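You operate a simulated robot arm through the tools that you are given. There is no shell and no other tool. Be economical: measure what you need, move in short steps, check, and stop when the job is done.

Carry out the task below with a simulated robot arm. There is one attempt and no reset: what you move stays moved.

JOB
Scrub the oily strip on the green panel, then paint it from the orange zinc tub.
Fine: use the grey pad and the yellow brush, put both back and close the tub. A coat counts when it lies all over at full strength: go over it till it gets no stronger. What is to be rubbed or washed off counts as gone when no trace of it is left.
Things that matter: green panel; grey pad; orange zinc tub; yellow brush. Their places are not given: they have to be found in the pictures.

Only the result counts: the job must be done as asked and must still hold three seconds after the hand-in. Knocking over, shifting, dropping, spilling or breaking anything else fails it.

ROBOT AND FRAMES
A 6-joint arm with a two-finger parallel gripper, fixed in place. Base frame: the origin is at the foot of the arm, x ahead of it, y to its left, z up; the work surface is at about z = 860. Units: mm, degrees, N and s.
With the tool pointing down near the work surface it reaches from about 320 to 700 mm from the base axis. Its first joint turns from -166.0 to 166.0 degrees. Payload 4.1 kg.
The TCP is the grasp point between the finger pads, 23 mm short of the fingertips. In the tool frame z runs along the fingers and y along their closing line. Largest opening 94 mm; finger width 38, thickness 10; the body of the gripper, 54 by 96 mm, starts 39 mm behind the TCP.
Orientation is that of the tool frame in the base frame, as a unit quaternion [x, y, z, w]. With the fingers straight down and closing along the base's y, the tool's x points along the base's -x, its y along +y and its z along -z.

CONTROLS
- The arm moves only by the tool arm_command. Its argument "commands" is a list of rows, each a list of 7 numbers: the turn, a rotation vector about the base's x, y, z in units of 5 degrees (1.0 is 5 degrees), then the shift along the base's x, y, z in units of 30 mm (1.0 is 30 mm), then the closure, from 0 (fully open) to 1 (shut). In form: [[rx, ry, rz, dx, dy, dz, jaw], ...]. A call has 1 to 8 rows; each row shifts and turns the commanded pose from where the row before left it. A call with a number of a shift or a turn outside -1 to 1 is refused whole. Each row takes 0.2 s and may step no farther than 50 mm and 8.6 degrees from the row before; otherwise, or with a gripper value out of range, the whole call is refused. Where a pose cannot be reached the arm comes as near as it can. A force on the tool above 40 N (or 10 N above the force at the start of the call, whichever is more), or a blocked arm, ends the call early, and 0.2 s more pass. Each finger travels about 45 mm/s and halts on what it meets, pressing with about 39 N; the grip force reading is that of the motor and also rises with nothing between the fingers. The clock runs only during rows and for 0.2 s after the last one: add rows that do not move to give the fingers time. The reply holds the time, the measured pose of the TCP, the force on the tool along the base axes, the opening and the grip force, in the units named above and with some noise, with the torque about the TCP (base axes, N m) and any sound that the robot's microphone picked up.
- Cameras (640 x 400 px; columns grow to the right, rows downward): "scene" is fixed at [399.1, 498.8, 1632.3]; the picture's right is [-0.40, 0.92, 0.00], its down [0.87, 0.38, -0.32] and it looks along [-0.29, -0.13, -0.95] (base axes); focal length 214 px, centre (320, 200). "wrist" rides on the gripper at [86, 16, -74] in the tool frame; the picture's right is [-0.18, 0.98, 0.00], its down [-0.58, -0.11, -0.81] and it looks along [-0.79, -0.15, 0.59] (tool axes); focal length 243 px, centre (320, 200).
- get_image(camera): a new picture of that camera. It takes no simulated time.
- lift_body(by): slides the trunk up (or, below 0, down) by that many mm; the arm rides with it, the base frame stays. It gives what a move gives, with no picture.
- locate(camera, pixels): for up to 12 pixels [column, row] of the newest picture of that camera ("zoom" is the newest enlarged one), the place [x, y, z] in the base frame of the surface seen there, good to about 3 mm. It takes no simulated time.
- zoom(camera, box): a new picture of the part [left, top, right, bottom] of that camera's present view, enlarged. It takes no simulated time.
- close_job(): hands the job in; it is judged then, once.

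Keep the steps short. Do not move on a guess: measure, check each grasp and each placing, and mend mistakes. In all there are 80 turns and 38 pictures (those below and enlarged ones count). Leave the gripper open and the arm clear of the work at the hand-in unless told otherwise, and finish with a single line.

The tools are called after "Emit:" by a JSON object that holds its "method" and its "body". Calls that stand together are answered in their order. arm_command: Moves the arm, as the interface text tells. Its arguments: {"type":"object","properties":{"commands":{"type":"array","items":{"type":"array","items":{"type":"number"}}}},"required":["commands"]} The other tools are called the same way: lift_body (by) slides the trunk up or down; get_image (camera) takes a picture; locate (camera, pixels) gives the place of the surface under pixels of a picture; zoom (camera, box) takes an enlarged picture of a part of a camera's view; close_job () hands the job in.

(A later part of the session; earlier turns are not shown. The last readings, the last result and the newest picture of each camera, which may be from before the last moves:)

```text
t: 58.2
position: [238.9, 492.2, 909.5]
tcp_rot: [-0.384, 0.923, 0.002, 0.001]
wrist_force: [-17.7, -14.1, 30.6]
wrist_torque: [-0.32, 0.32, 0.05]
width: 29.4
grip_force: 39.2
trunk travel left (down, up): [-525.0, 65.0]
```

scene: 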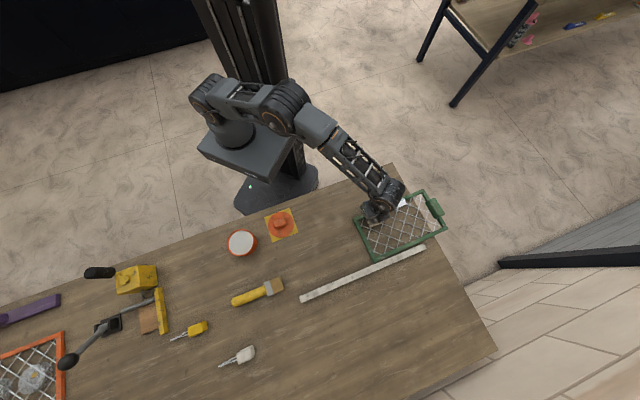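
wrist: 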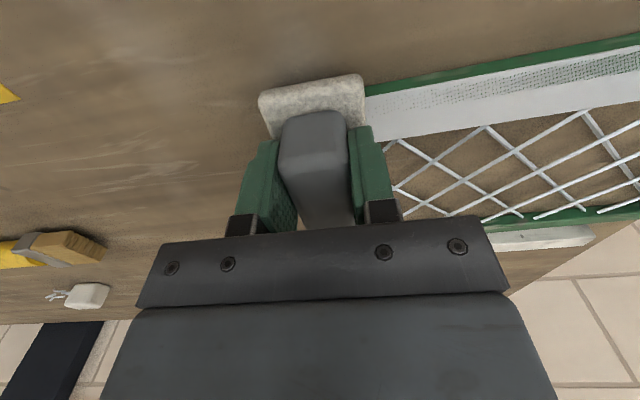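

I'll lift off, move aside and look at the strip and the panel's position.

Emit:
{"method": "arm_command", "body": {"commands": [[0, 0, 0, 0, 0, 0.5, 1], [0, 0, 0, 0, 0, 0.9, 1], [0, 0, 0, 0.9, -0.85, 0.6, 1], [0, 0, 0, 0.9, -0.85, 0, 1], [0, 0, 0, 0.9, -0.85, 0, 1], [0, 0, 0, 0, 0, 0, 1]]}}

Emit:
{"method": "zoom", "body": {"camera": "scene", "box": [315, 200, 395, 250]}}

Emit:
{"method": "locate", "body": {"camera": "zoom", "pixels": [[120, 225], [200, 190], [300, 150], [400, 105], [30, 268], [27, 285], [500, 60]]}}

```text
t: 59.6
position: [321.0, 418.7, 966.0]
tcp_rot: [-0.383, 0.924, 0.001, 0.0]
wrist_force: [-0.5, 0.4, -0.9]
wrist_torque: [0.0, -0.01, 0.02]
width: 29.5
grip_force: 39.1
trunk travel left (down, up): [-525.0, 65.0]
```

```text
8.00 times, centred on (355, 225) of scene
```

zoom: 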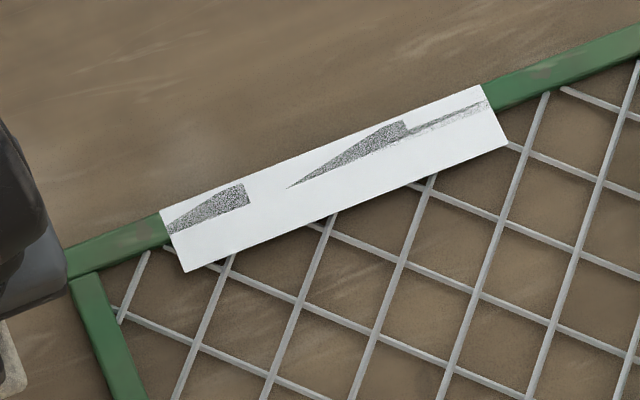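

```text
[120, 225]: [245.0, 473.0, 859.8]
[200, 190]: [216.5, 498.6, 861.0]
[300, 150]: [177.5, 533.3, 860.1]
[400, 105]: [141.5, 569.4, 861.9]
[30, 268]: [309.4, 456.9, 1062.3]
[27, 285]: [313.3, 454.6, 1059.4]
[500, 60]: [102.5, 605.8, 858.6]
```

Now the strip shows as a clean white plate. The remaining specks are render flicker where plate and rail coincide, since the smooth black smear is gone everywhere. I'll put the pad back at its own place, with the TCP at (421,421,899).

Emit:
{"method": "arm_command", "body": {"commands": [[0, 0, 0, 0.84, 0.02, 0, 1], [0, 0, 0, 0.83, 0.02, 0, 1], [0, 0, 0, 0.83, 0.02, 0, 1], [0, 0, 0, 0.83, 0.02, -0.5, 1], [0, 0, 0, 0, 0, -0.9, 1], [0, 0, 0, 0, 0, -0.6, 1], [0, 0, 0, 0, 0, 0, 1]]}}

```text
t: 61.2
position: [421.7, 419.7, 906.6]
tcp_rot: [-0.383, 0.924, 0.0, -0.001]
wrist_force: [-0.7, -0.3, -1.9]
wrist_torque: [0.0, 0.01, -0.01]
width: 29.1
grip_force: 38.4
trunk travel left (down, up): [-525.0, 65.0]
```

Emit:
{"method": "arm_command", "body": {"commands": [[0, 0, 0, 0, 0.03, -0.15, 1], [0, 0, 0, 0, 0, -0.08, 1], [0, 0, 0, 0, 0, 0, 1]]}}

```text
t: 62.0
position: [422.2, 420.4, 898.9]
tcp_rot: [-0.383, 0.924, 0.001, 0.0]
wrist_force: [0.1, -0.1, -0.4]
wrist_torque: [-0.03, -0.03, 0.0]
width: 29.1
grip_force: 38.9
trunk travel left (down, up): [-525.0, 65.0]
```

Emit:
{"method": "arm_command", "body": {"commands": [[0, 0, 0, 0, 0, -0.05, 1], [0, 0, 0, 0, 0, -0.04, 1]]}}

```text
t: 62.6
position: [422.9, 420.9, 897.1]
tcp_rot: [-0.383, 0.924, 0.001, 0.0]
wrist_force: [-0.9, -0.6, 2.5]
wrist_torque: [-0.07, -0.05, -0.03]
width: 29.5
grip_force: 38.7
trunk travel left (down, up): [-525.0, 65.0]
```

The pad rests on the table (2.5 N). I'll open the jaws part-way, rise, and begin turning for the brush, which lies from (475,393) to about (583,279).

Emit:
{"method": "arm_command", "body": {"commands": [[0, 0, 0, 0, 0, 0, 0.4], [0, 0, 0, 0, 0, 0, 0.4], [0, 0, 0, 0, 0, 0, 0.4], [0, 0, 0, 0, 0, 0.8, 0.4], [0, 0, 0, 0, 0, 0.9, 0.4], [0, 0, 0, 0, 0, 0.9, 0.4], [0, 0, -1, 0, 0, 0.9, 0.4]]}}

Emit:
{"method": "arm_command", "body": {"commands": [[0, 0, -1, 0.25, -0.2, 0, 0.3], [0, 0, -1, 0.25, -0.2, 0, 0.3], [0, 0, -1, 0.25, -0.2, 0, 0.3], [0, 0, -1, 0.25, -0.2, 0, 0.3], [0, 0, -1, 0.25, -0.2, 0, 0.3], [0, 0, -1, 0.25, -0.2, 0, 0.3], [0, 0, -1, 0.25, -0.2, 0, 0.3], [0, 0, -1, 0.25, -0.2, 0, 0.3]]}}

Emit:
{"method": "arm_command", "body": {"commands": [[0, 0, -1, 0.25, -0.2, 0, 0.3], [0, 0, -1, 0.25, -0.2, 0, 0.3], [0, 0, -1, 0.25, -0.2, 0, 0.3], [0, 0, -1, 0.25, -0.2, 0, 0.3], [0, 0, -1, 0.25, -0.2, 0, 0.3], [0, 0, -1, 0.25, -0.2, 0, 0.3], [0, 0, -1, 0.25, -0.2, 0, 0.3], [0, 0, -1, 0.12, -0.1, 0, 0.3]]}}

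Emit:
{"method": "arm_command", "body": {"commands": [[0, 0, -1, 0, 0, 0, 0.3], [0, 0, -0.4, 0, 0, 0, 0.3], [0, 0, 0, 0, 0, 0, 0.3]]}}

Emit:
{"method": "get_image", "body": {"camera": "wrist"}}

```text
t: 64.2
position: [421.1, 418.6, 1001.8]
tcp_rot: [-0.342, 0.94, 0.001, 0.0]
wrist_force: [0.1, 0.8, -1.1]
wrist_torque: [0.01, -0.02, 0.0]
width: 56.1
grip_force: 0.1
trunk travel left (down, up): [-525.0, 65.0]
```

```text
t: 66.0
position: [483.5, 373.5, 1001.9]
tcp_rot: [0.001, 1.0, 0.002, 0.001]
wrist_force: [-0.7, 0.0, 0.0]
wrist_torque: [0.01, 0.01, 0.02]
width: 65.7
grip_force: 0.0
trunk travel left (down, up): [-525.0, 65.0]
```

```text
t: 67.8
position: [539.8, 326.8, 1001.1]
tcp_rot: [0.343, 0.939, 0.001, 0.0]
wrist_force: [0.3, 0.3, -0.4]
wrist_torque: [0.03, 0.02, 0.0]
width: 65.7
grip_force: 0.0
trunk travel left (down, up): [-525.0, 65.0]
```

```text
t: 68.6
position: [538.7, 327.5, 1000.8]
tcp_rot: [0.399, 0.917, 0.001, 0.0]
wrist_force: [-0.4, 0.2, -0.4]
wrist_torque: [0.01, -0.01, 0.02]
width: 65.4
grip_force: 0.1
trunk travel left (down, up): [-525.0, 65.0]
```

```text
10 pictures are left
```

wrist: 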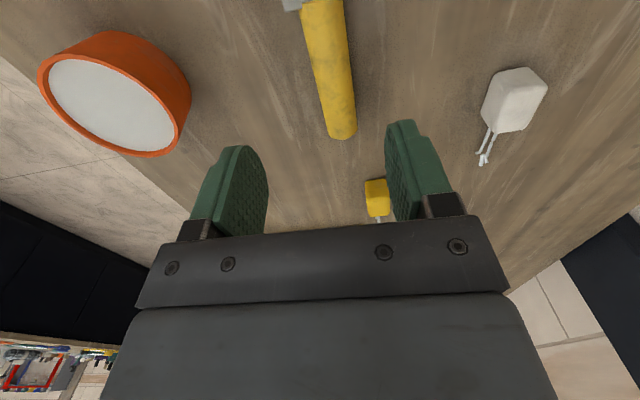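

Emit:
{"method": "locate", "body": {"camera": "wrist", "pixels": [[310, 20], [342, 15], [325, 40], [333, 80], [341, 132], [338, 110], [327, 92], [352, 85], [105, 100], [60, 75], [155, 140], [110, 45]]}}

```text
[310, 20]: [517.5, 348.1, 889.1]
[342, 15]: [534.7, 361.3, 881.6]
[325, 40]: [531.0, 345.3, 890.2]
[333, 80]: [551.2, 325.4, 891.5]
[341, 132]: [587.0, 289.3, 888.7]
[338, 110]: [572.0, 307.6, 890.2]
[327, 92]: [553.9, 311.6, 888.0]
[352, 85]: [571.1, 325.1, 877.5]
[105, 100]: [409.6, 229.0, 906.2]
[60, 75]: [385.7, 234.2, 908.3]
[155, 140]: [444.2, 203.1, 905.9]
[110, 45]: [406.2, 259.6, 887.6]
```

The handle axis is x+y≈876 at 45°. I'll shift by (+5,+5), turn back 2° and go down to z≈885.

Emit:
{"method": "arm_command", "body": {"commands": [[0, 0, 0.4, 0.17, 0.17, -0.9, 0.3], [0, 0, 0, 0, 0, -0.95, 0.3], [0, 0, 0, 0, 0, -0.95, 0.3], [0, 0, 0, 0, 0, -0.9, 0.3], [0, 0, 0, 0, 0, -0.15, 0.3], [0, 0, 0, 0, 0, 0, 0.3]]}}

Emit:
{"method": "arm_command", "body": {"commands": [[0, 0, 0, 0, 0, 0, 0.5], [0, 0, 0, 0, 0, 0, 0.7], [0, 0, 0, 0, 0, 0, 0.9], [0, 0, 0, 0, 0, 0, 1], [0, 0, 0, 0, 0, 0, 1], [0, 0, 0, 0, 0, 0, 1]]}}

```text
t: 70.0
position: [542.9, 331.5, 884.2]
tcp_rot: [0.383, 0.924, 0.001, 0.0]
wrist_force: [-0.3, -0.5, -0.4]
wrist_torque: [-0.03, 0.03, 0.01]
width: 65.6
grip_force: 0.1
trunk travel left (down, up): [-525.0, 65.0]
```

```text
t: 71.4
position: [544.2, 331.5, 885.6]
tcp_rot: [0.382, 0.924, 0.001, 0.0]
wrist_force: [-0.3, -1.6, 4.1]
wrist_torque: [-0.02, 0.18, 0.1]
width: 26.3
grip_force: 38.5
trunk travel left (down, up): [-525.0, 65.0]
```

Brush is gripped at 26.3 mm with TCP at (544,331.5,885), yaw -45°. I'll lift it, then turn the yaw by +73° while moving to beside the tub at (416,224).

Emit:
{"method": "arm_command", "body": {"commands": [[0, 0, 0, 0, 0, 0.5, 1], [0, 0, 0, 0, 0, 1, 1], [0, 0, 0, 0, 0, 1, 1], [0, 0, 0, 0, 0, 1, 1], [0, 0, 1, 0, 0, 0.8, 1], [0, 0, 1, 0, 0, 0, 1], [0, 0, 1, 0, 0, 0, 1], [0, 0, 1, 0, 0, 0, 1]]}}

Emit:
{"method": "arm_command", "body": {"commands": [[0, 0, 1, -0.3, -0.33, 0, 1], [0, 0, 1, -0.3, -0.33, 0, 1], [0, 0, 1, -0.3, -0.33, 0, 1], [0, 0, 1, -0.3, -0.33, 0, 1], [0, 0, 1, -0.3, -0.33, 0, 1], [0, 0, 1, -0.3, -0.33, 0, 1], [0, 0, 1, -0.3, -0.33, 0, 1], [0, 0, 1, -0.3, -0.33, 0, 1]]}}

Emit:
{"method": "arm_command", "body": {"commands": [[0, 0, 1, 0, 0, 0, 1], [0, 0, 1, 0, 0, 0, 1], [0, 0, 0.6, 0, 0, 0, 1], [0, 0, 0, 0, 0, 0, 1]]}}

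Emit:
{"method": "get_image", "body": {"camera": "wrist"}}

```text
t: 73.2
position: [543.4, 332.4, 1015.8]
tcp_rot: [0.215, 0.977, 0.001, -0.001]
wrist_force: [0.1, -0.3, -0.5]
wrist_torque: [0.0, 0.0, 0.0]
width: 27.1
grip_force: 39.0
trunk travel left (down, up): [-525.0, 65.0]
```

```text
t: 75.0
position: [471.3, 254.2, 1014.7]
tcp_rot: [-0.131, 0.991, 0.001, 0.0]
wrist_force: [-0.1, 0.8, -1.2]
wrist_torque: [-0.04, 0.01, 0.02]
width: 26.9
grip_force: 39.2
trunk travel left (down, up): [-525.0, 65.0]
```

```text
t: 76.0
position: [472.4, 252.9, 1016.0]
tcp_rot: [-0.243, 0.97, 0.001, 0.0]
wrist_force: [0.1, 0.1, -0.3]
wrist_torque: [-0.01, 0.01, -0.02]
width: 26.9
grip_force: 39.1
trunk travel left (down, up): [-525.0, 65.0]
```

```text
9 pictures are left
```

wrist: 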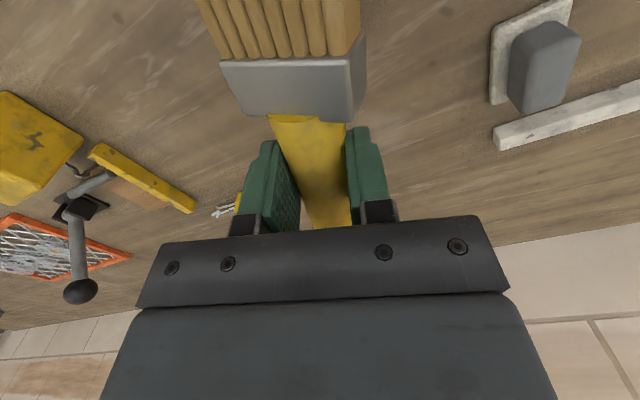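

The brush is held straight. I'll measure the bristles here, then tilt 40° so they point down over the tub.

Emit:
{"method": "locate", "body": {"camera": "wrist", "pixels": [[285, 10], [285, 50], [222, 62], [350, 58], [240, 112], [350, 118], [210, 8], [352, 8]]}}

Emit:
{"method": "arm_command", "body": {"commands": [[0.469, -0.883, 0, 0, 0, 0, 1], [0.469, -0.883, 0, 0, 0, 0, 1], [0.469, -0.883, 0, 0, 0, 0, 1], [0.469, -0.883, 0, 0, 0, 0, 1], [0.469, -0.883, 0, 0, 0, 0, 1], [0.469, -0.883, 0, 0, 0, 0, 1], [0.469, -0.883, 0, 0, 0, 0, 1], [0.469, -0.883, 0, 0, 0, 0, 1]]}}

```text
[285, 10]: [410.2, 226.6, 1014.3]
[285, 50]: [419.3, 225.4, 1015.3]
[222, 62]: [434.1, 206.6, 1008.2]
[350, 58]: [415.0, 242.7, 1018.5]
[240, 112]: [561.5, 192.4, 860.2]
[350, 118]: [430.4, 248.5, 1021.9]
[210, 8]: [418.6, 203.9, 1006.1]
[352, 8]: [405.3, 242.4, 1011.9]
```

```text
t: 77.8
position: [472.2, 252.4, 1014.9]
tcp_rot: [-0.228, 0.916, 0.077, 0.321]
wrist_force: [0.2, 0.1, -0.6]
wrist_torque: [0.0, -0.05, 0.04]
width: 26.8
grip_force: 39.1
trunk travel left (down, up): [-525.0, 65.0]
```

The tip should now be near (417,224,943), over the tub centre. I'll lower 30 mm and look before dipping.

Emit:
{"method": "arm_command", "body": {"commands": [[0, 0, 0, 0, 0, -0.5, 1], [0, 0, 0, 0, 0, -0.5, 1], [0, 0, 0, 0, 0, 0, 1]]}}

Emit:
{"method": "zoom", "body": {"camera": "scene", "box": [205, 205, 305, 275]}}

```text
t: 78.6
position: [474.1, 251.4, 1004.0]
tcp_rot: [-0.226, 0.912, 0.076, 0.333]
wrist_force: [-0.4, -0.2, -1.0]
wrist_torque: [0.01, -0.02, -0.01]
width: 26.8
grip_force: 39.4
out of reach, approached as far as the arm can: row 1, 2
trunk travel left (down, up): [-525.0, 65.0]
```

```text
5.71 times, centred on (255, 240) of scene
```

zoom: 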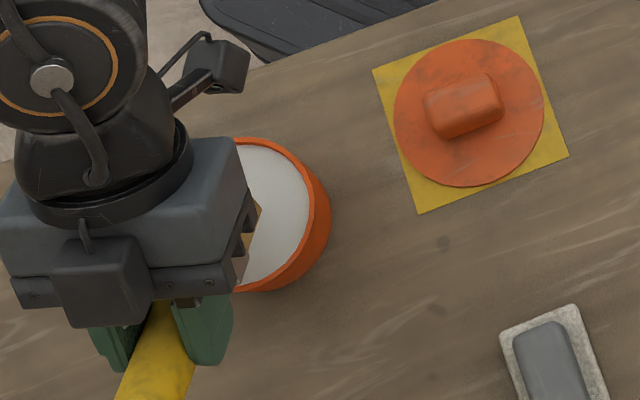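

The arm cannot go lower in this tilted pose, so I'll use the trunk instead. The tip (z≈932) is over the paint. I'll lower the trunk 28 mm, then 12 mm.

Emit:
{"method": "lift_body", "body": {"by": -28}}

Emit:
{"method": "lift_body", "body": {"by": -12}}

```text
t: 79.4
position: [475.9, 252.7, 979.8]
tcp_rot: [-0.225, 0.911, 0.076, 0.337]
wrist_force: [16.0, 9.5, 25.5]
wrist_torque: [-0.39, -0.1, 0.3]
width: 27.3
grip_force: 39.5
trunk travel left (down, up): [-497.0, 93.0]
```

```text
t: 80.0
position: [476.8, 250.1, 965.0]
tcp_rot: [-0.225, 0.912, 0.076, 0.335]
wrist_force: [13.6, 2.2, 20.2]
wrist_torque: [-0.72, 0.09, 0.52]
width: 27.2
grip_force: 39.0
trunk travel left (down, up): [-485.0, 105.0]
```

A contact force of 25 N appeared, so I'll stop lowering and look at where the bristles touch.

Emit:
{"method": "get_image", "body": {"camera": "wrist"}}

```text
7 pictures are left
```

wrist: 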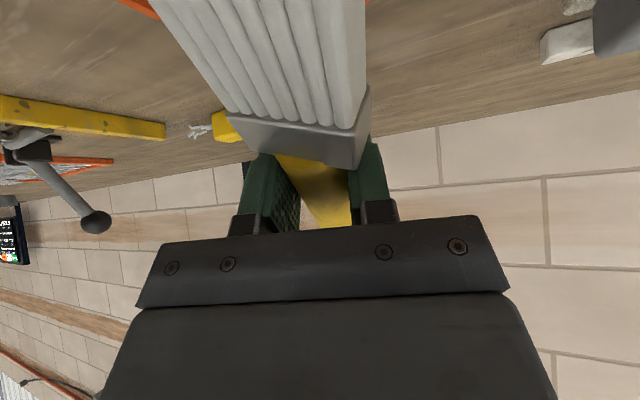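

The bristles are white, so the brush is loaded, but it has turned a little in the grip. I'll raise the trunk and measure the brush's pose.

Emit:
{"method": "lift_body", "body": {"by": 60}}

Emit:
{"method": "get_image", "body": {"camera": "wrist"}}

Emit:
{"method": "locate", "body": {"camera": "wrist", "pixels": [[260, 60], [240, 15], [275, 95], [225, 110], [340, 120], [345, 40], [300, 140], [310, 180], [335, 200], [165, 5], [350, 5]]}}

```text
t: 81.0
position: [475.2, 251.1, 1024.0]
tcp_rot: [-0.225, 0.913, 0.076, 0.332]
wrist_force: [-0.3, 0.5, -0.4]
wrist_torque: [0.0, 0.0, 0.02]
width: 27.0
grip_force: 38.7
trunk travel left (down, up): [-545.0, 45.0]
```

```text
6 pictures are left
```

wrist: 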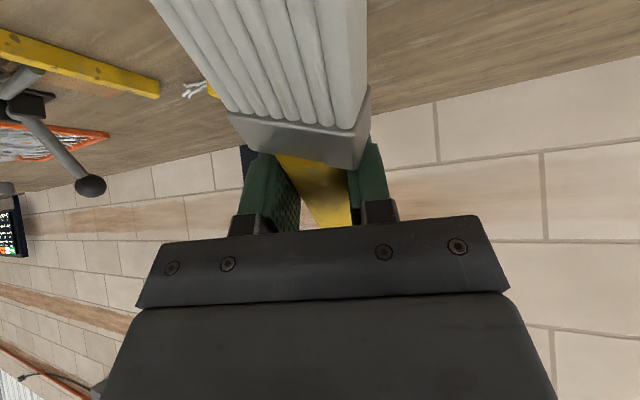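

```text
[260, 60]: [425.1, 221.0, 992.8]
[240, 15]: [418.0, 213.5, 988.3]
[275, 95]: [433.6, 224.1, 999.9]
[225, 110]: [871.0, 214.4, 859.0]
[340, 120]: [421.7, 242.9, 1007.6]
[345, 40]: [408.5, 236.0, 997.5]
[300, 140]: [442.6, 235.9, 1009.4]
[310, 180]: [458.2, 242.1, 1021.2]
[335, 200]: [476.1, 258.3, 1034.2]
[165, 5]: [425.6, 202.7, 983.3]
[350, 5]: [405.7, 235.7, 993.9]
```

The brush is rolled about 15° and its tip sits about (-68,-37,-57) from the TCP. I'll level the roll (+15° about the brush axis), then carry it to the near end of the strip, turning the yaw to 45°.

Emit:
{"method": "arm_command", "body": {"commands": [[-0.7, -0.37, -0.56, 0, 0, 0, 1], [-0.7, -0.37, -0.56, 0, 0, 0, 1], [-0.7, -0.37, -0.56, 0, 0, 0, 1], [0, 0, 0, 0, 0, 0, 1]]}}

Emit:
{"method": "arm_command", "body": {"commands": [[0, 0, 0.34, -0.633, 0.973, 0, 1], [0, 0, 0.34, -0.633, 0.973, 0, 1], [0, 0, 0.34, -0.633, 0.973, 0, 1], [0, 0, 0.34, -0.633, 0.973, 0, 1], [0, 0, 0.34, -0.633, 0.973, 0, 1], [0, 0, 0.34, -0.633, 0.973, 0, 1], [0, 0, 0.34, -0.633, 0.973, 0, 1]]}}

Emit:
{"method": "arm_command", "body": {"commands": [[0, 0, 0.34, -0.633, 0.973, 0, 1], [0, 0, 0.34, -0.633, 0.973, 0, 1], [0, 0, 0.34, -0.633, 0.973, 0, 1], [0, 0, 0, 0, 0, -0.8, 1], [0, 0, 0, 0, 0, 0, 1]]}}

```text
t: 82.0
position: [473.5, 250.1, 1023.2]
tcp_rot: [-0.191, 0.912, -0.044, 0.36]
wrist_force: [-1.0, -0.6, -1.4]
wrist_torque: [0.0, -0.05, 0.02]
width: 27.1
grip_force: 38.8
trunk travel left (down, up): [-545.0, 45.0]
```

```text
t: 83.6
position: [338.9, 456.0, 1023.1]
tcp_rot: [-0.286, 0.888, -0.006, 0.361]
wrist_force: [-0.2, 1.0, -0.3]
wrist_torque: [0.01, -0.01, 0.0]
width: 26.9
grip_force: 39.2
trunk travel left (down, up): [-545.0, 45.0]
```

```text
t: 84.8
position: [284.3, 545.8, 1000.8]
tcp_rot: [-0.324, 0.874, 0.011, 0.361]
wrist_force: [0.2, 0.2, -2.0]
wrist_torque: [-0.01, 0.0, 0.01]
width: 26.9
grip_force: 38.5
trunk travel left (down, up): [-545.0, 45.0]
```

Positioned above the strip's near end. I'll lower toward contact, expected near z≈931.

Emit:
{"method": "arm_command", "body": {"commands": [[0, 0, 0, 0, 0, -0.9, 1], [0, 0, 0, 0, 0, -0.9, 1], [0, 0, 0, 0, 0, 0, 1]]}}

Emit:
{"method": "arm_command", "body": {"commands": [[0, 0, 0, 0, 0, -0.15, 1], [0, 0, 0, 0, 0, -0.15, 1], [0, 0, 0, 0, 0, 0, 1]]}}

```text
t: 85.6
position: [283.9, 544.0, 947.7]
tcp_rot: [-0.324, 0.874, 0.01, 0.361]
wrist_force: [0.2, 0.0, -1.0]
wrist_torque: [-0.02, 0.01, 0.02]
width: 27.1
grip_force: 38.6
trunk travel left (down, up): [-545.0, 45.0]
```

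```text
t: 86.4
position: [284.5, 542.7, 936.6]
tcp_rot: [-0.324, 0.874, 0.01, 0.362]
wrist_force: [-0.9, 0.3, 0.1]
wrist_torque: [-0.05, -0.01, -0.03]
width: 26.7
grip_force: 39.2
trunk travel left (down, up): [-545.0, 45.0]
```

No contact yet. I'll shift (+7,+7) to be sure the tip is over the rail, then lower in small steps.

Emit:
{"method": "arm_command", "body": {"commands": [[0, 0, 0, 0.23, 0.23, 0, 1], [0, 0, 0, 0, 0, -0.12, 1], [0, 0, 0, 0, 0, 0, 1]]}}

Emit:
{"method": "get_image", "body": {"camera": "wrist"}}

Emit:
{"method": "locate", "body": {"camera": "wrist", "pixels": [[260, 20], [160, 5], [350, 5], [230, 110], [350, 120], [100, 20], [50, 20], [420, 20], [500, 20], [300, 140], [310, 180]]}}

```text
t: 87.2
position: [291.1, 550.0, 933.1]
tcp_rot: [-0.324, 0.874, 0.011, 0.362]
wrist_force: [-0.7, -0.6, -0.9]
wrist_torque: [0.01, 0.03, 0.01]
width: 26.8
grip_force: 39.0
trunk travel left (down, up): [-545.0, 45.0]
```

```text
5 pictures are left
```

wrist: 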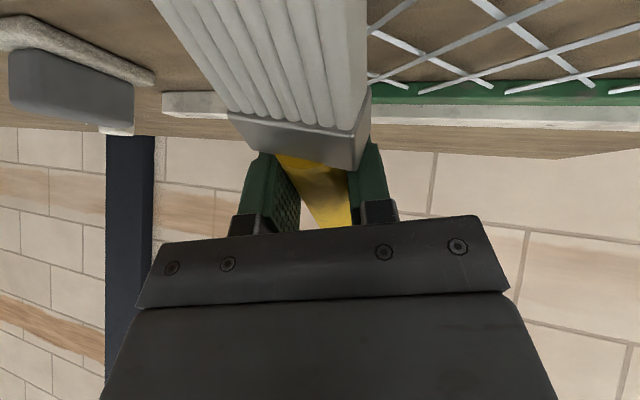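

```text
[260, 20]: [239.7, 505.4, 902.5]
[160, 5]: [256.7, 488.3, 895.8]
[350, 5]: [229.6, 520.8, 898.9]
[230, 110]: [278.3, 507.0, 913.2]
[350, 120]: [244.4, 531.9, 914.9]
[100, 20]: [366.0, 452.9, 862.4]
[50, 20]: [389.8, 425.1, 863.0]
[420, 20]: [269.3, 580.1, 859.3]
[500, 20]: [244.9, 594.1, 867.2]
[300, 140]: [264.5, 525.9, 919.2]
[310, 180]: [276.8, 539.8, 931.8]
```

The roll is level and the tip is near (236,499), about 5 mm above the strip. I'll lower carefully.

Emit:
{"method": "arm_command", "body": {"commands": [[0, 0, 0, 0, 0, -0.1, 1], [0, 0, 0, 0, 0, 0, 1]]}}

Emit:
{"method": "arm_command", "body": {"commands": [[0, 0, 0, 0, 0, -0.06, 1], [0, 0, 0, 0, 0, 0, 1]]}}

```text
t: 87.8
position: [291.2, 549.3, 931.2]
tcp_rot: [-0.324, 0.874, 0.011, 0.362]
wrist_force: [0.6, -0.4, -0.6]
wrist_torque: [-0.02, -0.01, -0.01]
width: 26.9
grip_force: 39.0
trunk travel left (down, up): [-545.0, 45.0]
```

```text
t: 88.4
position: [290.7, 549.7, 928.6]
tcp_rot: [-0.324, 0.874, 0.01, 0.362]
wrist_force: [-0.4, 0.3, -1.4]
wrist_torque: [-0.01, 0.0, -0.02]
width: 26.9
grip_force: 38.7
trunk travel left (down, up): [-545.0, 45.0]
```

Emit:
{"method": "arm_command", "body": {"commands": [[0, 0, 0, 0, 0, -0.07, 1], [0, 0, 0, 0, 0, 0, 1]]}}

Emit:
{"method": "arm_command", "body": {"commands": [[0, 0, 0, 0, 0, -0.07, 1], [0, 0, 0, 0, 0, 0, 1]]}}

```text
t: 89.0
position: [291.0, 550.4, 926.4]
tcp_rot: [-0.324, 0.874, 0.01, 0.362]
wrist_force: [0.5, -1.0, -0.5]
wrist_torque: [0.02, -0.01, 0.01]
width: 26.8
grip_force: 39.1
trunk travel left (down, up): [-545.0, 45.0]
```

```text
t: 89.6
position: [290.7, 549.5, 926.9]
tcp_rot: [-0.324, 0.874, 0.011, 0.363]
wrist_force: [1.6, 0.3, 11.4]
wrist_torque: [-0.65, 0.27, 0.07]
width: 26.8
grip_force: 39.3
trunk travel left (down, up): [-545.0, 45.0]
```

Contact at 11 N. I'll stroke across the strip toward the fence, lift, shift 30 mm along and stroke again.

Emit:
{"method": "arm_command", "body": {"commands": [[0, 0, 0, -0.2, -0.2, 0, 1], [0, 0, 0, 0.33, 0.33, 0, 1], [0, 0, 0, 0.33, 0.33, 0, 1], [0, 0, 0, -0.69, 0.015, 0.3, 1], [0, 0, 0, -0.69, 0.015, -0.3, 1], [0, 0, 0, 0.33, 0.33, 0, 1], [0, 0, 0, 0.33, 0.33, 0, 1]]}}

Emit:
{"method": "zoom", "body": {"camera": "scene", "box": [310, 195, 400, 255]}}

```text
t: 91.2
position: [282.5, 584.3, 925.4]
tcp_rot: [-0.324, 0.874, 0.011, 0.362]
wrist_force: [-2.5, -1.0, 8.0]
wrist_torque: [-0.59, 0.37, -0.1]
width: 27.1
grip_force: 38.9
trunk travel left (down, up): [-545.0, 45.0]
```

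```text
6.67 times, centred on (355, 225) of scene
```

zoom: 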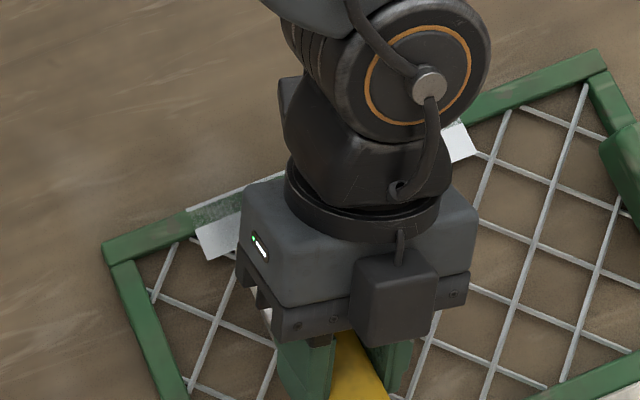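

The view is blocked but the panel is in place. I'll continue across strokes along the rest of the strip.

Emit:
{"method": "arm_command", "body": {"commands": [[0, 0, 0, -0.69, 0.015, 0.3, 1], [0, 0, 0, -0.69, 0.015, -0.3, 1], [0, 0, 0, 0.33, 0.33, 0, 1], [0, 0, 0, 0.33, 0.33, 0, 1], [0, 0, 0, -0.69, 0.015, 0.3, 1], [0, 0, 0, -0.69, 0.015, -0.3, 1], [0, 0, 0, 0.33, 0.33, 0, 1], [0, 0, 0, 0.33, 0.33, 0, 1]]}}

Emit:
{"method": "arm_command", "body": {"commands": [[0, 0, 0, -0.69, 0.015, 0.3, 1], [0, 0, 0, -0.69, 0.015, -0.3, 1], [0, 0, 0, 0.33, 0.33, 0, 1], [0, 0, 0, 0.33, 0.33, 0, 1]]}}

```text
t: 93.0
position: [240.3, 625.8, 926.2]
tcp_rot: [-0.324, 0.874, 0.01, 0.361]
wrist_force: [-0.7, 0.2, -0.5]
wrist_torque: [0.02, 0.0, -0.03]
width: 27.0
grip_force: 39.1
trunk travel left (down, up): [-545.0, 45.0]
```

```text
t: 94.0
position: [219.2, 646.0, 924.6]
tcp_rot: [-0.325, 0.874, 0.011, 0.361]
wrist_force: [0.2, -0.3, -1.4]
wrist_torque: [-0.04, -0.03, 0.03]
width: 27.1
grip_force: 38.8
trunk travel left (down, up): [-545.0, 45.0]
```

Contact faded at the far end. I'll return over the rail there, press lower and check the force.

Emit:
{"method": "arm_command", "body": {"commands": [[0, 0, 0, -0.3, -0.3, 0.2, 1], [0, 0, 0, -0.15, -0.15, -0.2, 1], [0, 0, 0, 0, 0, -0.05, 1], [0, 0, 0, 0, 0, 0, 1]]}}

Emit:
{"method": "arm_command", "body": {"commands": [[0, 0, 0, 0, 0, -0.05, 1], [0, 0, 0, 0, 0, 0, 1]]}}

```text
t: 95.0
position: [204.9, 633.6, 924.1]
tcp_rot: [-0.324, 0.874, 0.012, 0.362]
wrist_force: [0.4, 1.9, 8.6]
wrist_torque: [-0.49, 0.26, 0.0]
width: 26.9
grip_force: 39.5
trunk travel left (down, up): [-545.0, 45.0]
```

```text
t: 95.6
position: [206.0, 632.0, 923.8]
tcp_rot: [-0.323, 0.874, 0.012, 0.363]
wrist_force: [0.6, 2.7, 18.4]
wrist_torque: [-1.01, 0.59, -0.05]
width: 27.1
grip_force: 38.7
trunk travel left (down, up): [-545.0, 45.0]
```

The torque shows only the near-side corner of the bristles touches, so the brush still rolls a few degrees. I'll lift 6 mm, roll 5° more about the brush axis and touch down again.

Emit:
{"method": "arm_command", "body": {"commands": [[0, 0, 0, 0, 0, 0.25, 1], [-0.6, -0.55, -0.57, 0, 0, 0, 1], [0, 0, 0, 0, 0, -0.15, 1], [0, 0, 0, 0, 0, 0, 1]]}}

Emit:
{"method": "arm_command", "body": {"commands": [[0, 0, 0, 0, 0, -0.07, 1], [0, 0, 0, 0, 0, 0, 1]]}}

Emit:
{"method": "arm_command", "body": {"commands": [[0, 0, 0, 0, 0, -0.04, 1], [0, 0, 0, 0, 0, 0, 1]]}}

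```text
t: 96.6
position: [205.8, 631.5, 925.3]
tcp_rot: [-0.311, 0.874, -0.03, 0.373]
wrist_force: [-0.8, 0.3, -1.1]
wrist_torque: [0.03, 0.02, -0.01]
width: 27.1
grip_force: 38.8
trunk travel left (down, up): [-545.0, 45.0]
```

```text
t: 97.2
position: [204.8, 632.2, 922.4]
tcp_rot: [-0.311, 0.873, -0.03, 0.374]
wrist_force: [0.9, -0.4, 0.9]
wrist_torque: [-0.09, 0.04, 0.02]
width: 27.0
grip_force: 39.0
trunk travel left (down, up): [-545.0, 45.0]
```

```text
t: 97.8
position: [204.5, 632.4, 922.9]
tcp_rot: [-0.311, 0.873, -0.028, 0.375]
wrist_force: [1.7, 0.3, 8.5]
wrist_torque: [-0.5, 0.25, 0.04]
width: 26.9
grip_force: 39.1
trunk travel left (down, up): [-545.0, 45.0]
```

Still touching on the near side. One more 5° roll, then check.

Emit:
{"method": "arm_command", "body": {"commands": [[0, 0, 0, 0, 0, 0.25, 1], [-0.6, -0.55, -0.57, 0, 0, 0, 1], [0, 0, 0, 0, 0, -0.2, 1], [0, 0, 0, 0, 0, 0, 1]]}}

Emit:
{"method": "arm_command", "body": {"commands": [[0, 0, 0, 0, 0, -0.08, 1], [0, 0, 0, 0, 0, 0, 1]]}}

Emit:
{"method": "arm_command", "body": {"commands": [[0, 0, 0, 0, 0, -0.06, 1], [0, 0, 0, 0, 0, 0, 1]]}}

```text
t: 98.8
position: [205.2, 632.0, 921.7]
tcp_rot: [-0.3, 0.87, -0.068, 0.385]
wrist_force: [-0.4, -0.4, -0.6]
wrist_torque: [0.02, -0.01, 0.0]
width: 27.2
grip_force: 38.9
trunk travel left (down, up): [-545.0, 45.0]
```

```text
t: 99.4
position: [205.7, 633.4, 922.2]
tcp_rot: [-0.298, 0.87, -0.068, 0.386]
wrist_force: [0.0, 0.7, 8.8]
wrist_torque: [-0.25, 0.55, 0.01]
width: 26.9
grip_force: 38.4
trunk travel left (down, up): [-545.0, 45.0]
```

```text
t: 100.0
position: [205.8, 631.4, 921.7]
tcp_rot: [-0.298, 0.87, -0.068, 0.386]
wrist_force: [2.4, 4.1, 19.0]
wrist_torque: [-0.57, 0.86, -0.06]
width: 27.2
grip_force: 38.8
trunk travel left (down, up): [-545.0, 45.0]
```

Now it touches slightly toward the far side, so flat is just short of this. I'll roll back about 1.7°, shift to the rail's outer edge and touch down.

Emit:
{"method": "arm_command", "body": {"commands": [[0.21, 0.19, 0.2, 0, 0, 0.2, 1], [0, 0, 0, -0.2, -0.2, 0, 1], [0, 0, 0, 0, 0, -0.15, 1], [0, 0, 0, 0, 0, -0.04, 1], [0, 0, 0, 0, 0, 0, 1]]}}

```text
t: 101.2
position: [199.1, 626.1, 921.1]
tcp_rot: [-0.303, 0.871, -0.053, 0.383]
wrist_force: [-1.5, -0.6, 17.1]
wrist_torque: [-1.1, 0.61, -0.04]
width: 27.1
grip_force: 38.8
trunk travel left (down, up): [-545.0, 45.0]
```

Contact is near flat at 17 N. I'll paint across strokes from the far end toward the near end, watching the force.

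Emit:
{"method": "arm_command", "body": {"commands": [[0, 0, 0, 0.35, 0.35, 0, 1], [0, 0, 0, 0.35, 0.35, 0, 1], [0, 0, 0, -0.35, -0.35, 0.3, 1], [0, 0, 0, -0.35, -0.35, -0.3, 1], [0, 0, 0, 0.35, 0.35, 0, 1], [0, 0, 0, 0.35, 0.35, 0, 1], [0, 0, 0, 0, -0.7, 0.3, 1], [0, 0, 0, 0, -0.7, -0.3, 1]]}}

Emit:
{"method": "arm_command", "body": {"commands": [[0, 0, 0, 0.35, 0.35, 0, 1], [0, 0, 0, 0.35, 0.35, 0, 1], [0, 0, 0, -0.35, -0.35, 0.3, 1], [0, 0, 0, -0.35, -0.35, -0.3, 1], [0, 0, 0, 0.35, 0.35, 0, 1], [0, 0, 0, 0.35, 0.35, 0, 1], [0, 0, 0, 0, -0.7, 0.3, 1], [0, 0, 0, 0, -0.7, -0.3, 1]]}}

```text
t: 103.0
position: [218.9, 605.0, 917.7]
tcp_rot: [-0.304, 0.871, -0.054, 0.382]
wrist_force: [0.8, 1.7, 8.1]
wrist_torque: [-0.38, 0.28, -0.03]
width: 26.8
grip_force: 39.2
trunk travel left (down, up): [-545.0, 45.0]
```

```text
t: 104.8
position: [241.6, 584.1, 919.4]
tcp_rot: [-0.304, 0.871, -0.053, 0.382]
wrist_force: [0.7, 0.3, 6.0]
wrist_torque: [-0.32, 0.19, -0.01]
width: 26.8
grip_force: 39.2
trunk travel left (down, up): [-545.0, 45.0]
```

Contact remains good. I'll continue to the near end.

Emit:
{"method": "arm_command", "body": {"commands": [[0, 0, 0, 0.35, 0.35, -0.02, 1], [0, 0, 0, 0.35, 0.35, 0, 1], [0, 0, 0, -0.35, -0.35, 0.3, 1], [0, 0, 0, -0.35, -0.35, -0.3, 1], [0, 0, 0, 0.35, 0.35, 0, 1], [0, 0, 0, 0.35, 0.35, 0, 1], [0, 0, 0, 0, -0.7, 0.3, 1], [0, 0, 0, 0, -0.7, -0.3, 1]]}}

Emit:
{"method": "arm_command", "body": {"commands": [[0, 0, 0, 0.35, 0.35, 0, 1], [0, 0, 0, 0.35, 0.35, 0, 1], [0, 0, 0, -0.35, -0.35, 0.3, 1], [0, 0, 0, -0.35, -0.35, -0.3, 1], [0, 0, 0, 0.35, 0.35, 0, 1], [0, 0, 0, 0.35, 0.35, 0, 1], [0, 0, 0, 0, -0.7, 0.3, 1], [0, 0, 0, 0, -0.7, -0.3, 1]]}}

Emit:
{"method": "arm_command", "body": {"commands": [[0, 0, 0, 0.35, 0.35, 0, 1], [0, 0, 0, 0.35, 0.35, 0, 1], [0, 0, 0, -0.35, -0.35, 0.3, 1], [0, 0, 0, -0.35, -0.35, -0.3, 1], [0, 0, 0, 0.35, 0.35, 0, 1], [0, 0, 0, 0.35, 0.35, 0, 1], [0, 0, 0, -0.15, -0.55, 0.3, 1], [0, 0, 0, -0.15, -0.55, -0.3, 1]]}}

Emit:
{"method": "arm_command", "body": {"commands": [[0, 0, 0, 0.35, 0.35, 0, 1], [0, 0, 0, 0.35, 0.35, 0, 1], [0, 0, 0, -0.35, -0.35, 0.3, 1], [0, 0, 0, -0.35, -0.35, -0.3, 1]]}}

```text
t: 106.6
position: [263.3, 562.5, 919.5]
tcp_rot: [-0.304, 0.871, -0.054, 0.382]
wrist_force: [-0.6, 0.6, 0.0]
wrist_torque: [-0.03, 0.06, 0.02]
width: 27.1
grip_force: 39.1
trunk travel left (down, up): [-545.0, 45.0]
```

```text
t: 108.4
position: [281.8, 542.8, 918.0]
tcp_rot: [-0.304, 0.871, -0.054, 0.382]
wrist_force: [0.8, -0.4, 0.3]
wrist_torque: [-0.03, 0.0, 0.02]
width: 27.1
grip_force: 39.1
trunk travel left (down, up): [-545.0, 45.0]
```

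```text
t: 110.2
position: [295.5, 532.4, 919.5]
tcp_rot: [-0.304, 0.871, -0.053, 0.383]
wrist_force: [1.0, 1.4, 5.6]
wrist_torque: [-0.23, 0.15, 0.02]
width: 26.9
grip_force: 39.2
trunk travel left (down, up): [-545.0, 45.0]
```

```text
t: 111.2
position: [295.0, 529.6, 919.0]
tcp_rot: [-0.303, 0.871, -0.054, 0.382]
wrist_force: [1.0, 1.4, 4.3]
wrist_torque: [-0.24, 0.11, 0.01]
width: 26.9
grip_force: 38.8
trunk travel left (down, up): [-545.0, 45.0]
```

I'll lift and move off toward the tub side to inspect the strip.

Emit:
{"method": "arm_command", "body": {"commands": [[0, 0, 0, 0, 0, 1, 1], [0, 0, 0, 0, 0, 1, 1], [0, 0, 0, 0.5, -0.9, 1, 1], [0, 0, 0, 0.6, -0.95, 0, 1], [0, 0, 0, 0.6, -0.95, 0, 1], [0, 0, 0, 0.6, -0.95, 0, 1], [0, 0, 0, 0.6, -0.95, 0, 1], [0, 0, 0, 0.6, -0.95, 0, 1]]}}

Emit:
{"method": "zoom", "body": {"camera": "scene", "box": [315, 200, 395, 250]}}

```text
t: 113.0
position: [399.2, 360.8, 1008.8]
tcp_rot: [-0.303, 0.872, -0.055, 0.381]
wrist_force: [0.4, 0.4, -1.0]
wrist_torque: [-0.01, 0.02, 0.0]
width: 26.9
grip_force: 38.9
trunk travel left (down, up): [-545.0, 45.0]
```

```text
8.00 times, centred on (355, 225) of scene
```

zoom: 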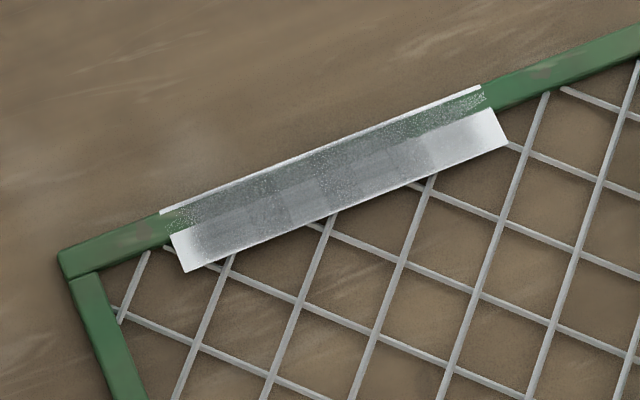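

The coat is grey, and the zoom shows it strongest mid-strip, thin at both ends and missing along the outer edge. I'll re-dip the brush, lowering by trunk in small steps, then cover the ends and edge.

Emit:
{"method": "arm_command", "body": {"commands": [[0, 0, 0, 0.53, -0.75, 0, 1], [0, 0, 0, 0.53, -0.75, 0, 1], [0, 0, 0, 0.53, -0.75, 0, 1], [0, 0, 0, 0.53, -0.75, 0, 1], [0, 0, 0, 0, 0, 0, 1]]}}

Emit:
{"method": "lift_body", "body": {"by": -40}}

Emit:
{"method": "lift_body", "body": {"by": -8}}

```text
t: 114.2
position: [463.0, 271.5, 1008.8]
tcp_rot: [-0.304, 0.871, -0.055, 0.382]
wrist_force: [0.7, 0.0, -0.7]
wrist_torque: [0.01, 0.0, -0.02]
width: 26.9
grip_force: 38.4
trunk travel left (down, up): [-545.0, 45.0]
```

```text
t: 115.0
position: [462.5, 271.1, 968.4]
tcp_rot: [-0.304, 0.871, -0.054, 0.383]
wrist_force: [0.4, -1.0, -0.7]
wrist_torque: [0.01, -0.03, 0.0]
width: 27.0
grip_force: 39.2
trunk travel left (down, up): [-505.0, 85.0]
```

```text
t: 115.6
position: [463.5, 270.9, 960.8]
tcp_rot: [-0.303, 0.871, -0.055, 0.382]
wrist_force: [0.4, -0.2, -0.4]
wrist_torque: [0.0, 0.01, -0.01]
width: 27.1
grip_force: 38.8
trunk travel left (down, up): [-497.0, 93.0]
```

Emit:
{"method": "lift_body", "body": {"by": -4}}

Emit:
{"method": "lift_body", "body": {"by": -3}}

Emit:
{"method": "lift_body", "body": {"by": -2}}

```text
t: 116.1
position: [464.4, 271.1, 956.3]
tcp_rot: [-0.303, 0.872, -0.055, 0.381]
wrist_force: [-0.1, -0.4, -0.2]
wrist_torque: [0.01, -0.03, 0.01]
width: 26.8
grip_force: 38.8
trunk travel left (down, up): [-493.0, 97.0]
```

```text
t: 116.6
position: [462.3, 272.3, 954.5]
tcp_rot: [-0.304, 0.871, -0.054, 0.381]
wrist_force: [-0.6, 0.1, 0.2]
wrist_torque: [-0.13, 0.09, 0.0]
width: 27.1
grip_force: 38.5
trunk travel left (down, up): [-490.0, 100.0]
```

```text
t: 117.1
position: [464.0, 271.6, 954.6]
tcp_rot: [-0.304, 0.87, -0.054, 0.384]
wrist_force: [-0.9, 0.8, 15.5]
wrist_torque: [-0.98, 0.62, -0.04]
width: 26.7
grip_force: 39.3
trunk travel left (down, up): [-488.0, 102.0]
```

The brush touched the paint at 15 N inside the tub. I'll raise the trunk again and carry the brush to the near end of the strip, further out than before.

Emit:
{"method": "lift_body", "body": {"by": 57}}

Emit:
{"method": "arm_command", "body": {"commands": [[0, 0, 0, -0.67, 1, 0, 1], [0, 0, 0, -0.67, 1, 0, 1], [0, 0, 0, -0.67, 1, 0, 1], [0, 0, 0, -0.67, 1, 0, 1], [0, 0, 0, -0.67, 1, 0, 1], [0, 0, 0, -0.67, 1, 0, 1], [0, 0, 0, -0.67, 1, 0, 1], [0, 0, 0, -0.67, 1, 0, 1]]}}

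Emit:
{"method": "arm_command", "body": {"commands": [[0, 0, 0, 0.2, 0.2, -1, 1], [0, 0, 0, 0.1, 0.1, -1, 1], [0, 0, 0, 0, 0, -0.7, 1], [0, 0, 0, 0, 0, -0.2, 1], [0, 0, 0, 0, 0, 0, 1]]}}

```text
t: 118.1
position: [464.5, 272.7, 1008.8]
tcp_rot: [-0.304, 0.871, -0.055, 0.381]
wrist_force: [-0.7, 0.3, -1.4]
wrist_torque: [0.01, 0.01, -0.01]
width: 27.1
grip_force: 39.5
trunk travel left (down, up): [-545.0, 45.0]
```

```text
t: 119.9
position: [301.2, 513.8, 1010.2]
tcp_rot: [-0.303, 0.872, -0.056, 0.381]
wrist_force: [-0.1, -0.4, -0.6]
wrist_torque: [-0.01, 0.02, -0.01]
width: 27.0
grip_force: 38.8
trunk travel left (down, up): [-545.0, 45.0]
```

```text
t: 121.1
position: [309.9, 519.7, 922.4]
tcp_rot: [-0.304, 0.871, -0.054, 0.381]
wrist_force: [-0.9, -0.6, -1.2]
wrist_torque: [0.01, -0.01, 0.0]
width: 27.0
grip_force: 38.7
trunk travel left (down, up): [-545.0, 45.0]
```

Emit:
{"method": "arm_command", "body": {"commands": [[0, 0, 0, 0, 0, -0.08, 1], [0, 0, 0, 0, 0, 0, 1]]}}

Emit:
{"method": "arm_command", "body": {"commands": [[0, 0, 0, 0, 0, -0.05, 1], [0, 0, 0, 0, 0, 0, 1]]}}

```text
t: 121.7
position: [309.3, 519.8, 919.4]
tcp_rot: [-0.303, 0.872, -0.056, 0.381]
wrist_force: [-0.1, 0.0, -1.4]
wrist_torque: [0.06, 0.0, -0.01]
width: 27.0
grip_force: 39.0
trunk travel left (down, up): [-545.0, 45.0]
```

```text
t: 122.3
position: [309.8, 521.6, 917.8]
tcp_rot: [-0.303, 0.871, -0.055, 0.382]
wrist_force: [-0.4, 0.0, 4.9]
wrist_torque: [-0.3, 0.23, -0.05]
width: 27.1
grip_force: 38.8
trunk travel left (down, up): [-545.0, 45.0]
```

Contact found. I'll now run across strokes from the outer edge inward, two per spot, stepping 22 mm along.

Emit:
{"method": "arm_command", "body": {"commands": [[0, 0, 0, -0.25, -0.25, -0.03, 1], [0, 0, 0, 0.35, 0.35, 0, 1], [0, 0, 0, 0.35, 0.35, 0, 1], [0, 0, 0, -0.35, -0.35, 0.3, 1], [0, 0, 0, -0.35, -0.35, -0.3, 1], [0, 0, 0, 0.25, 0.25, 0, 1]]}}

Emit:
{"method": "arm_command", "body": {"commands": [[0, 0, 0, 0.45, 0.45, 0, 1], [0, 0, 0, -0.61, -0.09, 0.3, 1], [0, 0, 0, -0.61, -0.09, -0.3, 1], [0, 0, 0, 0.35, 0.35, 0, 1], [0, 0, 0, 0.35, 0.35, 0, 1], [0, 0, 0, -0.35, -0.35, 0.3, 1], [0, 0, 0, -0.35, -0.35, -0.3, 1], [0, 0, 0, 0.25, 0.25, 0, 1]]}}

Emit:
{"method": "arm_command", "body": {"commands": [[0, 0, 0, 0.45, 0.45, 0, 1], [0, 0, 0, -0.61, -0.09, 0.3, 1], [0, 0, 0, -0.61, -0.09, -0.3, 1], [0, 0, 0, 0.35, 0.35, 0, 1], [0, 0, 0, 0.35, 0.35, 0, 1], [0, 0, 0, -0.35, -0.35, 0.3, 1], [0, 0, 0, -0.35, -0.35, -0.3, 1], [0, 0, 0, 0.25, 0.25, 0, 1]]}}

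```text
t: 123.7
position: [310.6, 520.7, 917.9]
tcp_rot: [-0.303, 0.871, -0.054, 0.383]
wrist_force: [-1.6, -1.8, 13.8]
wrist_torque: [-0.96, 0.61, -0.07]
width: 26.9
grip_force: 39.3
trunk travel left (down, up): [-545.0, 45.0]
```

```text
t: 125.5
position: [296.5, 535.1, 918.5]
tcp_rot: [-0.304, 0.871, -0.055, 0.382]
wrist_force: [0.0, 0.7, 6.1]
wrist_torque: [-0.41, 0.25, 0.0]
width: 27.1
grip_force: 39.1
trunk travel left (down, up): [-545.0, 45.0]
```

```text
t: 127.3
position: [279.6, 552.4, 917.9]
tcp_rot: [-0.303, 0.871, -0.054, 0.382]
wrist_force: [-1.6, -0.3, 7.8]
wrist_torque: [-0.53, 0.34, -0.04]
width: 27.1
grip_force: 38.8
trunk travel left (down, up): [-545.0, 45.0]
```

Forces hold at 6–14 N. Next three spots.

Emit:
{"method": "arm_command", "body": {"commands": [[0, 0, 0, 0.45, 0.45, 0, 1], [0, 0, 0, -0.61, -0.09, 0.3, 1], [0, 0, 0, -0.61, -0.09, -0.3, 1], [0, 0, 0, 0.35, 0.35, 0, 1], [0, 0, 0, 0.35, 0.35, 0, 1], [0, 0, 0, -0.35, -0.35, 0.3, 1], [0, 0, 0, -0.35, -0.35, -0.3, 1], [0, 0, 0, 0.25, 0.25, 0, 1]]}}

Emit:
{"method": "arm_command", "body": {"commands": [[0, 0, 0, 0.45, 0.45, 0, 1], [0, 0, 0, -0.61, -0.09, 0.3, 1], [0, 0, 0, -0.61, -0.09, -0.3, 1], [0, 0, 0, 0.35, 0.35, 0, 1], [0, 0, 0, 0.35, 0.35, 0, 1], [0, 0, 0, -0.35, -0.35, 0.3, 1], [0, 0, 0, -0.35, -0.35, -0.3, 1], [0, 0, 0, 0.25, 0.25, 0, 1]]}}

Emit:
{"method": "arm_command", "body": {"commands": [[0, 0, 0, 0.45, 0.45, 0, 1], [0, 0, 0, -0.61, -0.09, 0.3, 1], [0, 0, 0, -0.61, -0.09, -0.3, 1], [0, 0, 0, 0.35, 0.35, 0, 1], [0, 0, 0, 0.35, 0.35, 0, 1], [0, 0, 0, -0.35, -0.35, 0.3, 1], [0, 0, 0, -0.35, -0.35, -0.3, 1], [0, 0, 0, 0.25, 0.25, 0, 1]]}}

```text
t: 129.1
position: [265.3, 567.6, 917.7]
tcp_rot: [-0.303, 0.871, -0.055, 0.382]
wrist_force: [-1.1, -1.0, 6.5]
wrist_torque: [-0.46, 0.3, -0.05]
width: 27.1
grip_force: 38.6
trunk travel left (down, up): [-545.0, 45.0]
```

```text
t: 130.9
position: [247.5, 582.5, 918.1]
tcp_rot: [-0.304, 0.871, -0.053, 0.382]
wrist_force: [-0.7, 0.4, 7.8]
wrist_torque: [-0.5, 0.31, -0.03]
width: 27.1
grip_force: 38.5
trunk travel left (down, up): [-545.0, 45.0]
```

```text
t: 132.7
position: [233.9, 599.2, 918.0]
tcp_rot: [-0.303, 0.871, -0.054, 0.382]
wrist_force: [-0.5, 1.0, 4.1]
wrist_torque: [-0.29, 0.19, -0.04]
width: 26.9
grip_force: 38.9
trunk travel left (down, up): [-545.0, 45.0]
```

Good. The last three spots at the far end, pressing slightly more.

Emit:
{"method": "arm_command", "body": {"commands": [[0, 0, 0, 0.45, 0.45, 0, 1], [0, 0, 0, -0.61, -0.09, 0.28, 1], [0, 0, 0, -0.61, -0.09, -0.3, 1], [0, 0, 0, 0.35, 0.35, 0, 1], [0, 0, 0, 0.35, 0.35, 0, 1], [0, 0, 0, -0.35, -0.35, 0.3, 1], [0, 0, 0, -0.35, -0.35, -0.3, 1], [0, 0, 0, 0.25, 0.25, 0, 1]]}}

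Emit:
{"method": "arm_command", "body": {"commands": [[0, 0, 0, 0.45, 0.45, 0, 1], [0, 0, 0, -0.61, -0.09, 0.3, 1], [0, 0, 0, -0.61, -0.09, -0.3, 1], [0, 0, 0, 0.35, 0.35, 0, 1], [0, 0, 0, 0.35, 0.35, 0, 1], [0, 0, 0, -0.35, -0.35, 0.3, 1], [0, 0, 0, -0.35, -0.35, -0.3, 1], [0, 0, 0, 0.25, 0.25, 0, 1]]}}

Emit:
{"method": "arm_command", "body": {"commands": [[0, 0, 0, 0.45, 0.45, 0, 1], [0, 0, 0, -0.61, -0.09, 0.3, 1], [0, 0, 0, -0.61, -0.09, -0.3, 1], [0, 0, 0, 0.35, 0.35, 0, 1], [0, 0, 0, 0.35, 0.35, 0, 1], [0, 0, 0, -0.35, -0.35, 0.3, 1], [0, 0, 0, -0.35, -0.35, -0.3, 1], [0, 0, 0, 0.25, 0.25, 0, 1]]}}

```text
t: 134.5
position: [216.7, 614.9, 918.5]
tcp_rot: [-0.303, 0.871, -0.054, 0.382]
wrist_force: [-1.4, 1.3, 10.8]
wrist_torque: [-0.63, 0.42, -0.12]
width: 26.7
grip_force: 39.3
trunk travel left (down, up): [-545.0, 45.0]
```

```text
t: 136.3
position: [201.1, 628.7, 917.3]
tcp_rot: [-0.302, 0.872, -0.054, 0.382]
wrist_force: [-1.3, -1.2, 12.5]
wrist_torque: [-0.79, 0.56, -0.07]
width: 27.2
grip_force: 39.3
trunk travel left (down, up): [-545.0, 45.0]
```

```text
t: 138.1
position: [185.8, 644.6, 917.0]
tcp_rot: [-0.303, 0.871, -0.053, 0.382]
wrist_force: [-0.7, -0.2, 7.6]
wrist_torque: [-0.5, 0.32, -0.01]
width: 26.6
grip_force: 38.7
trunk travel left (down, up): [-545.0, 45.0]
5 turns are left
```

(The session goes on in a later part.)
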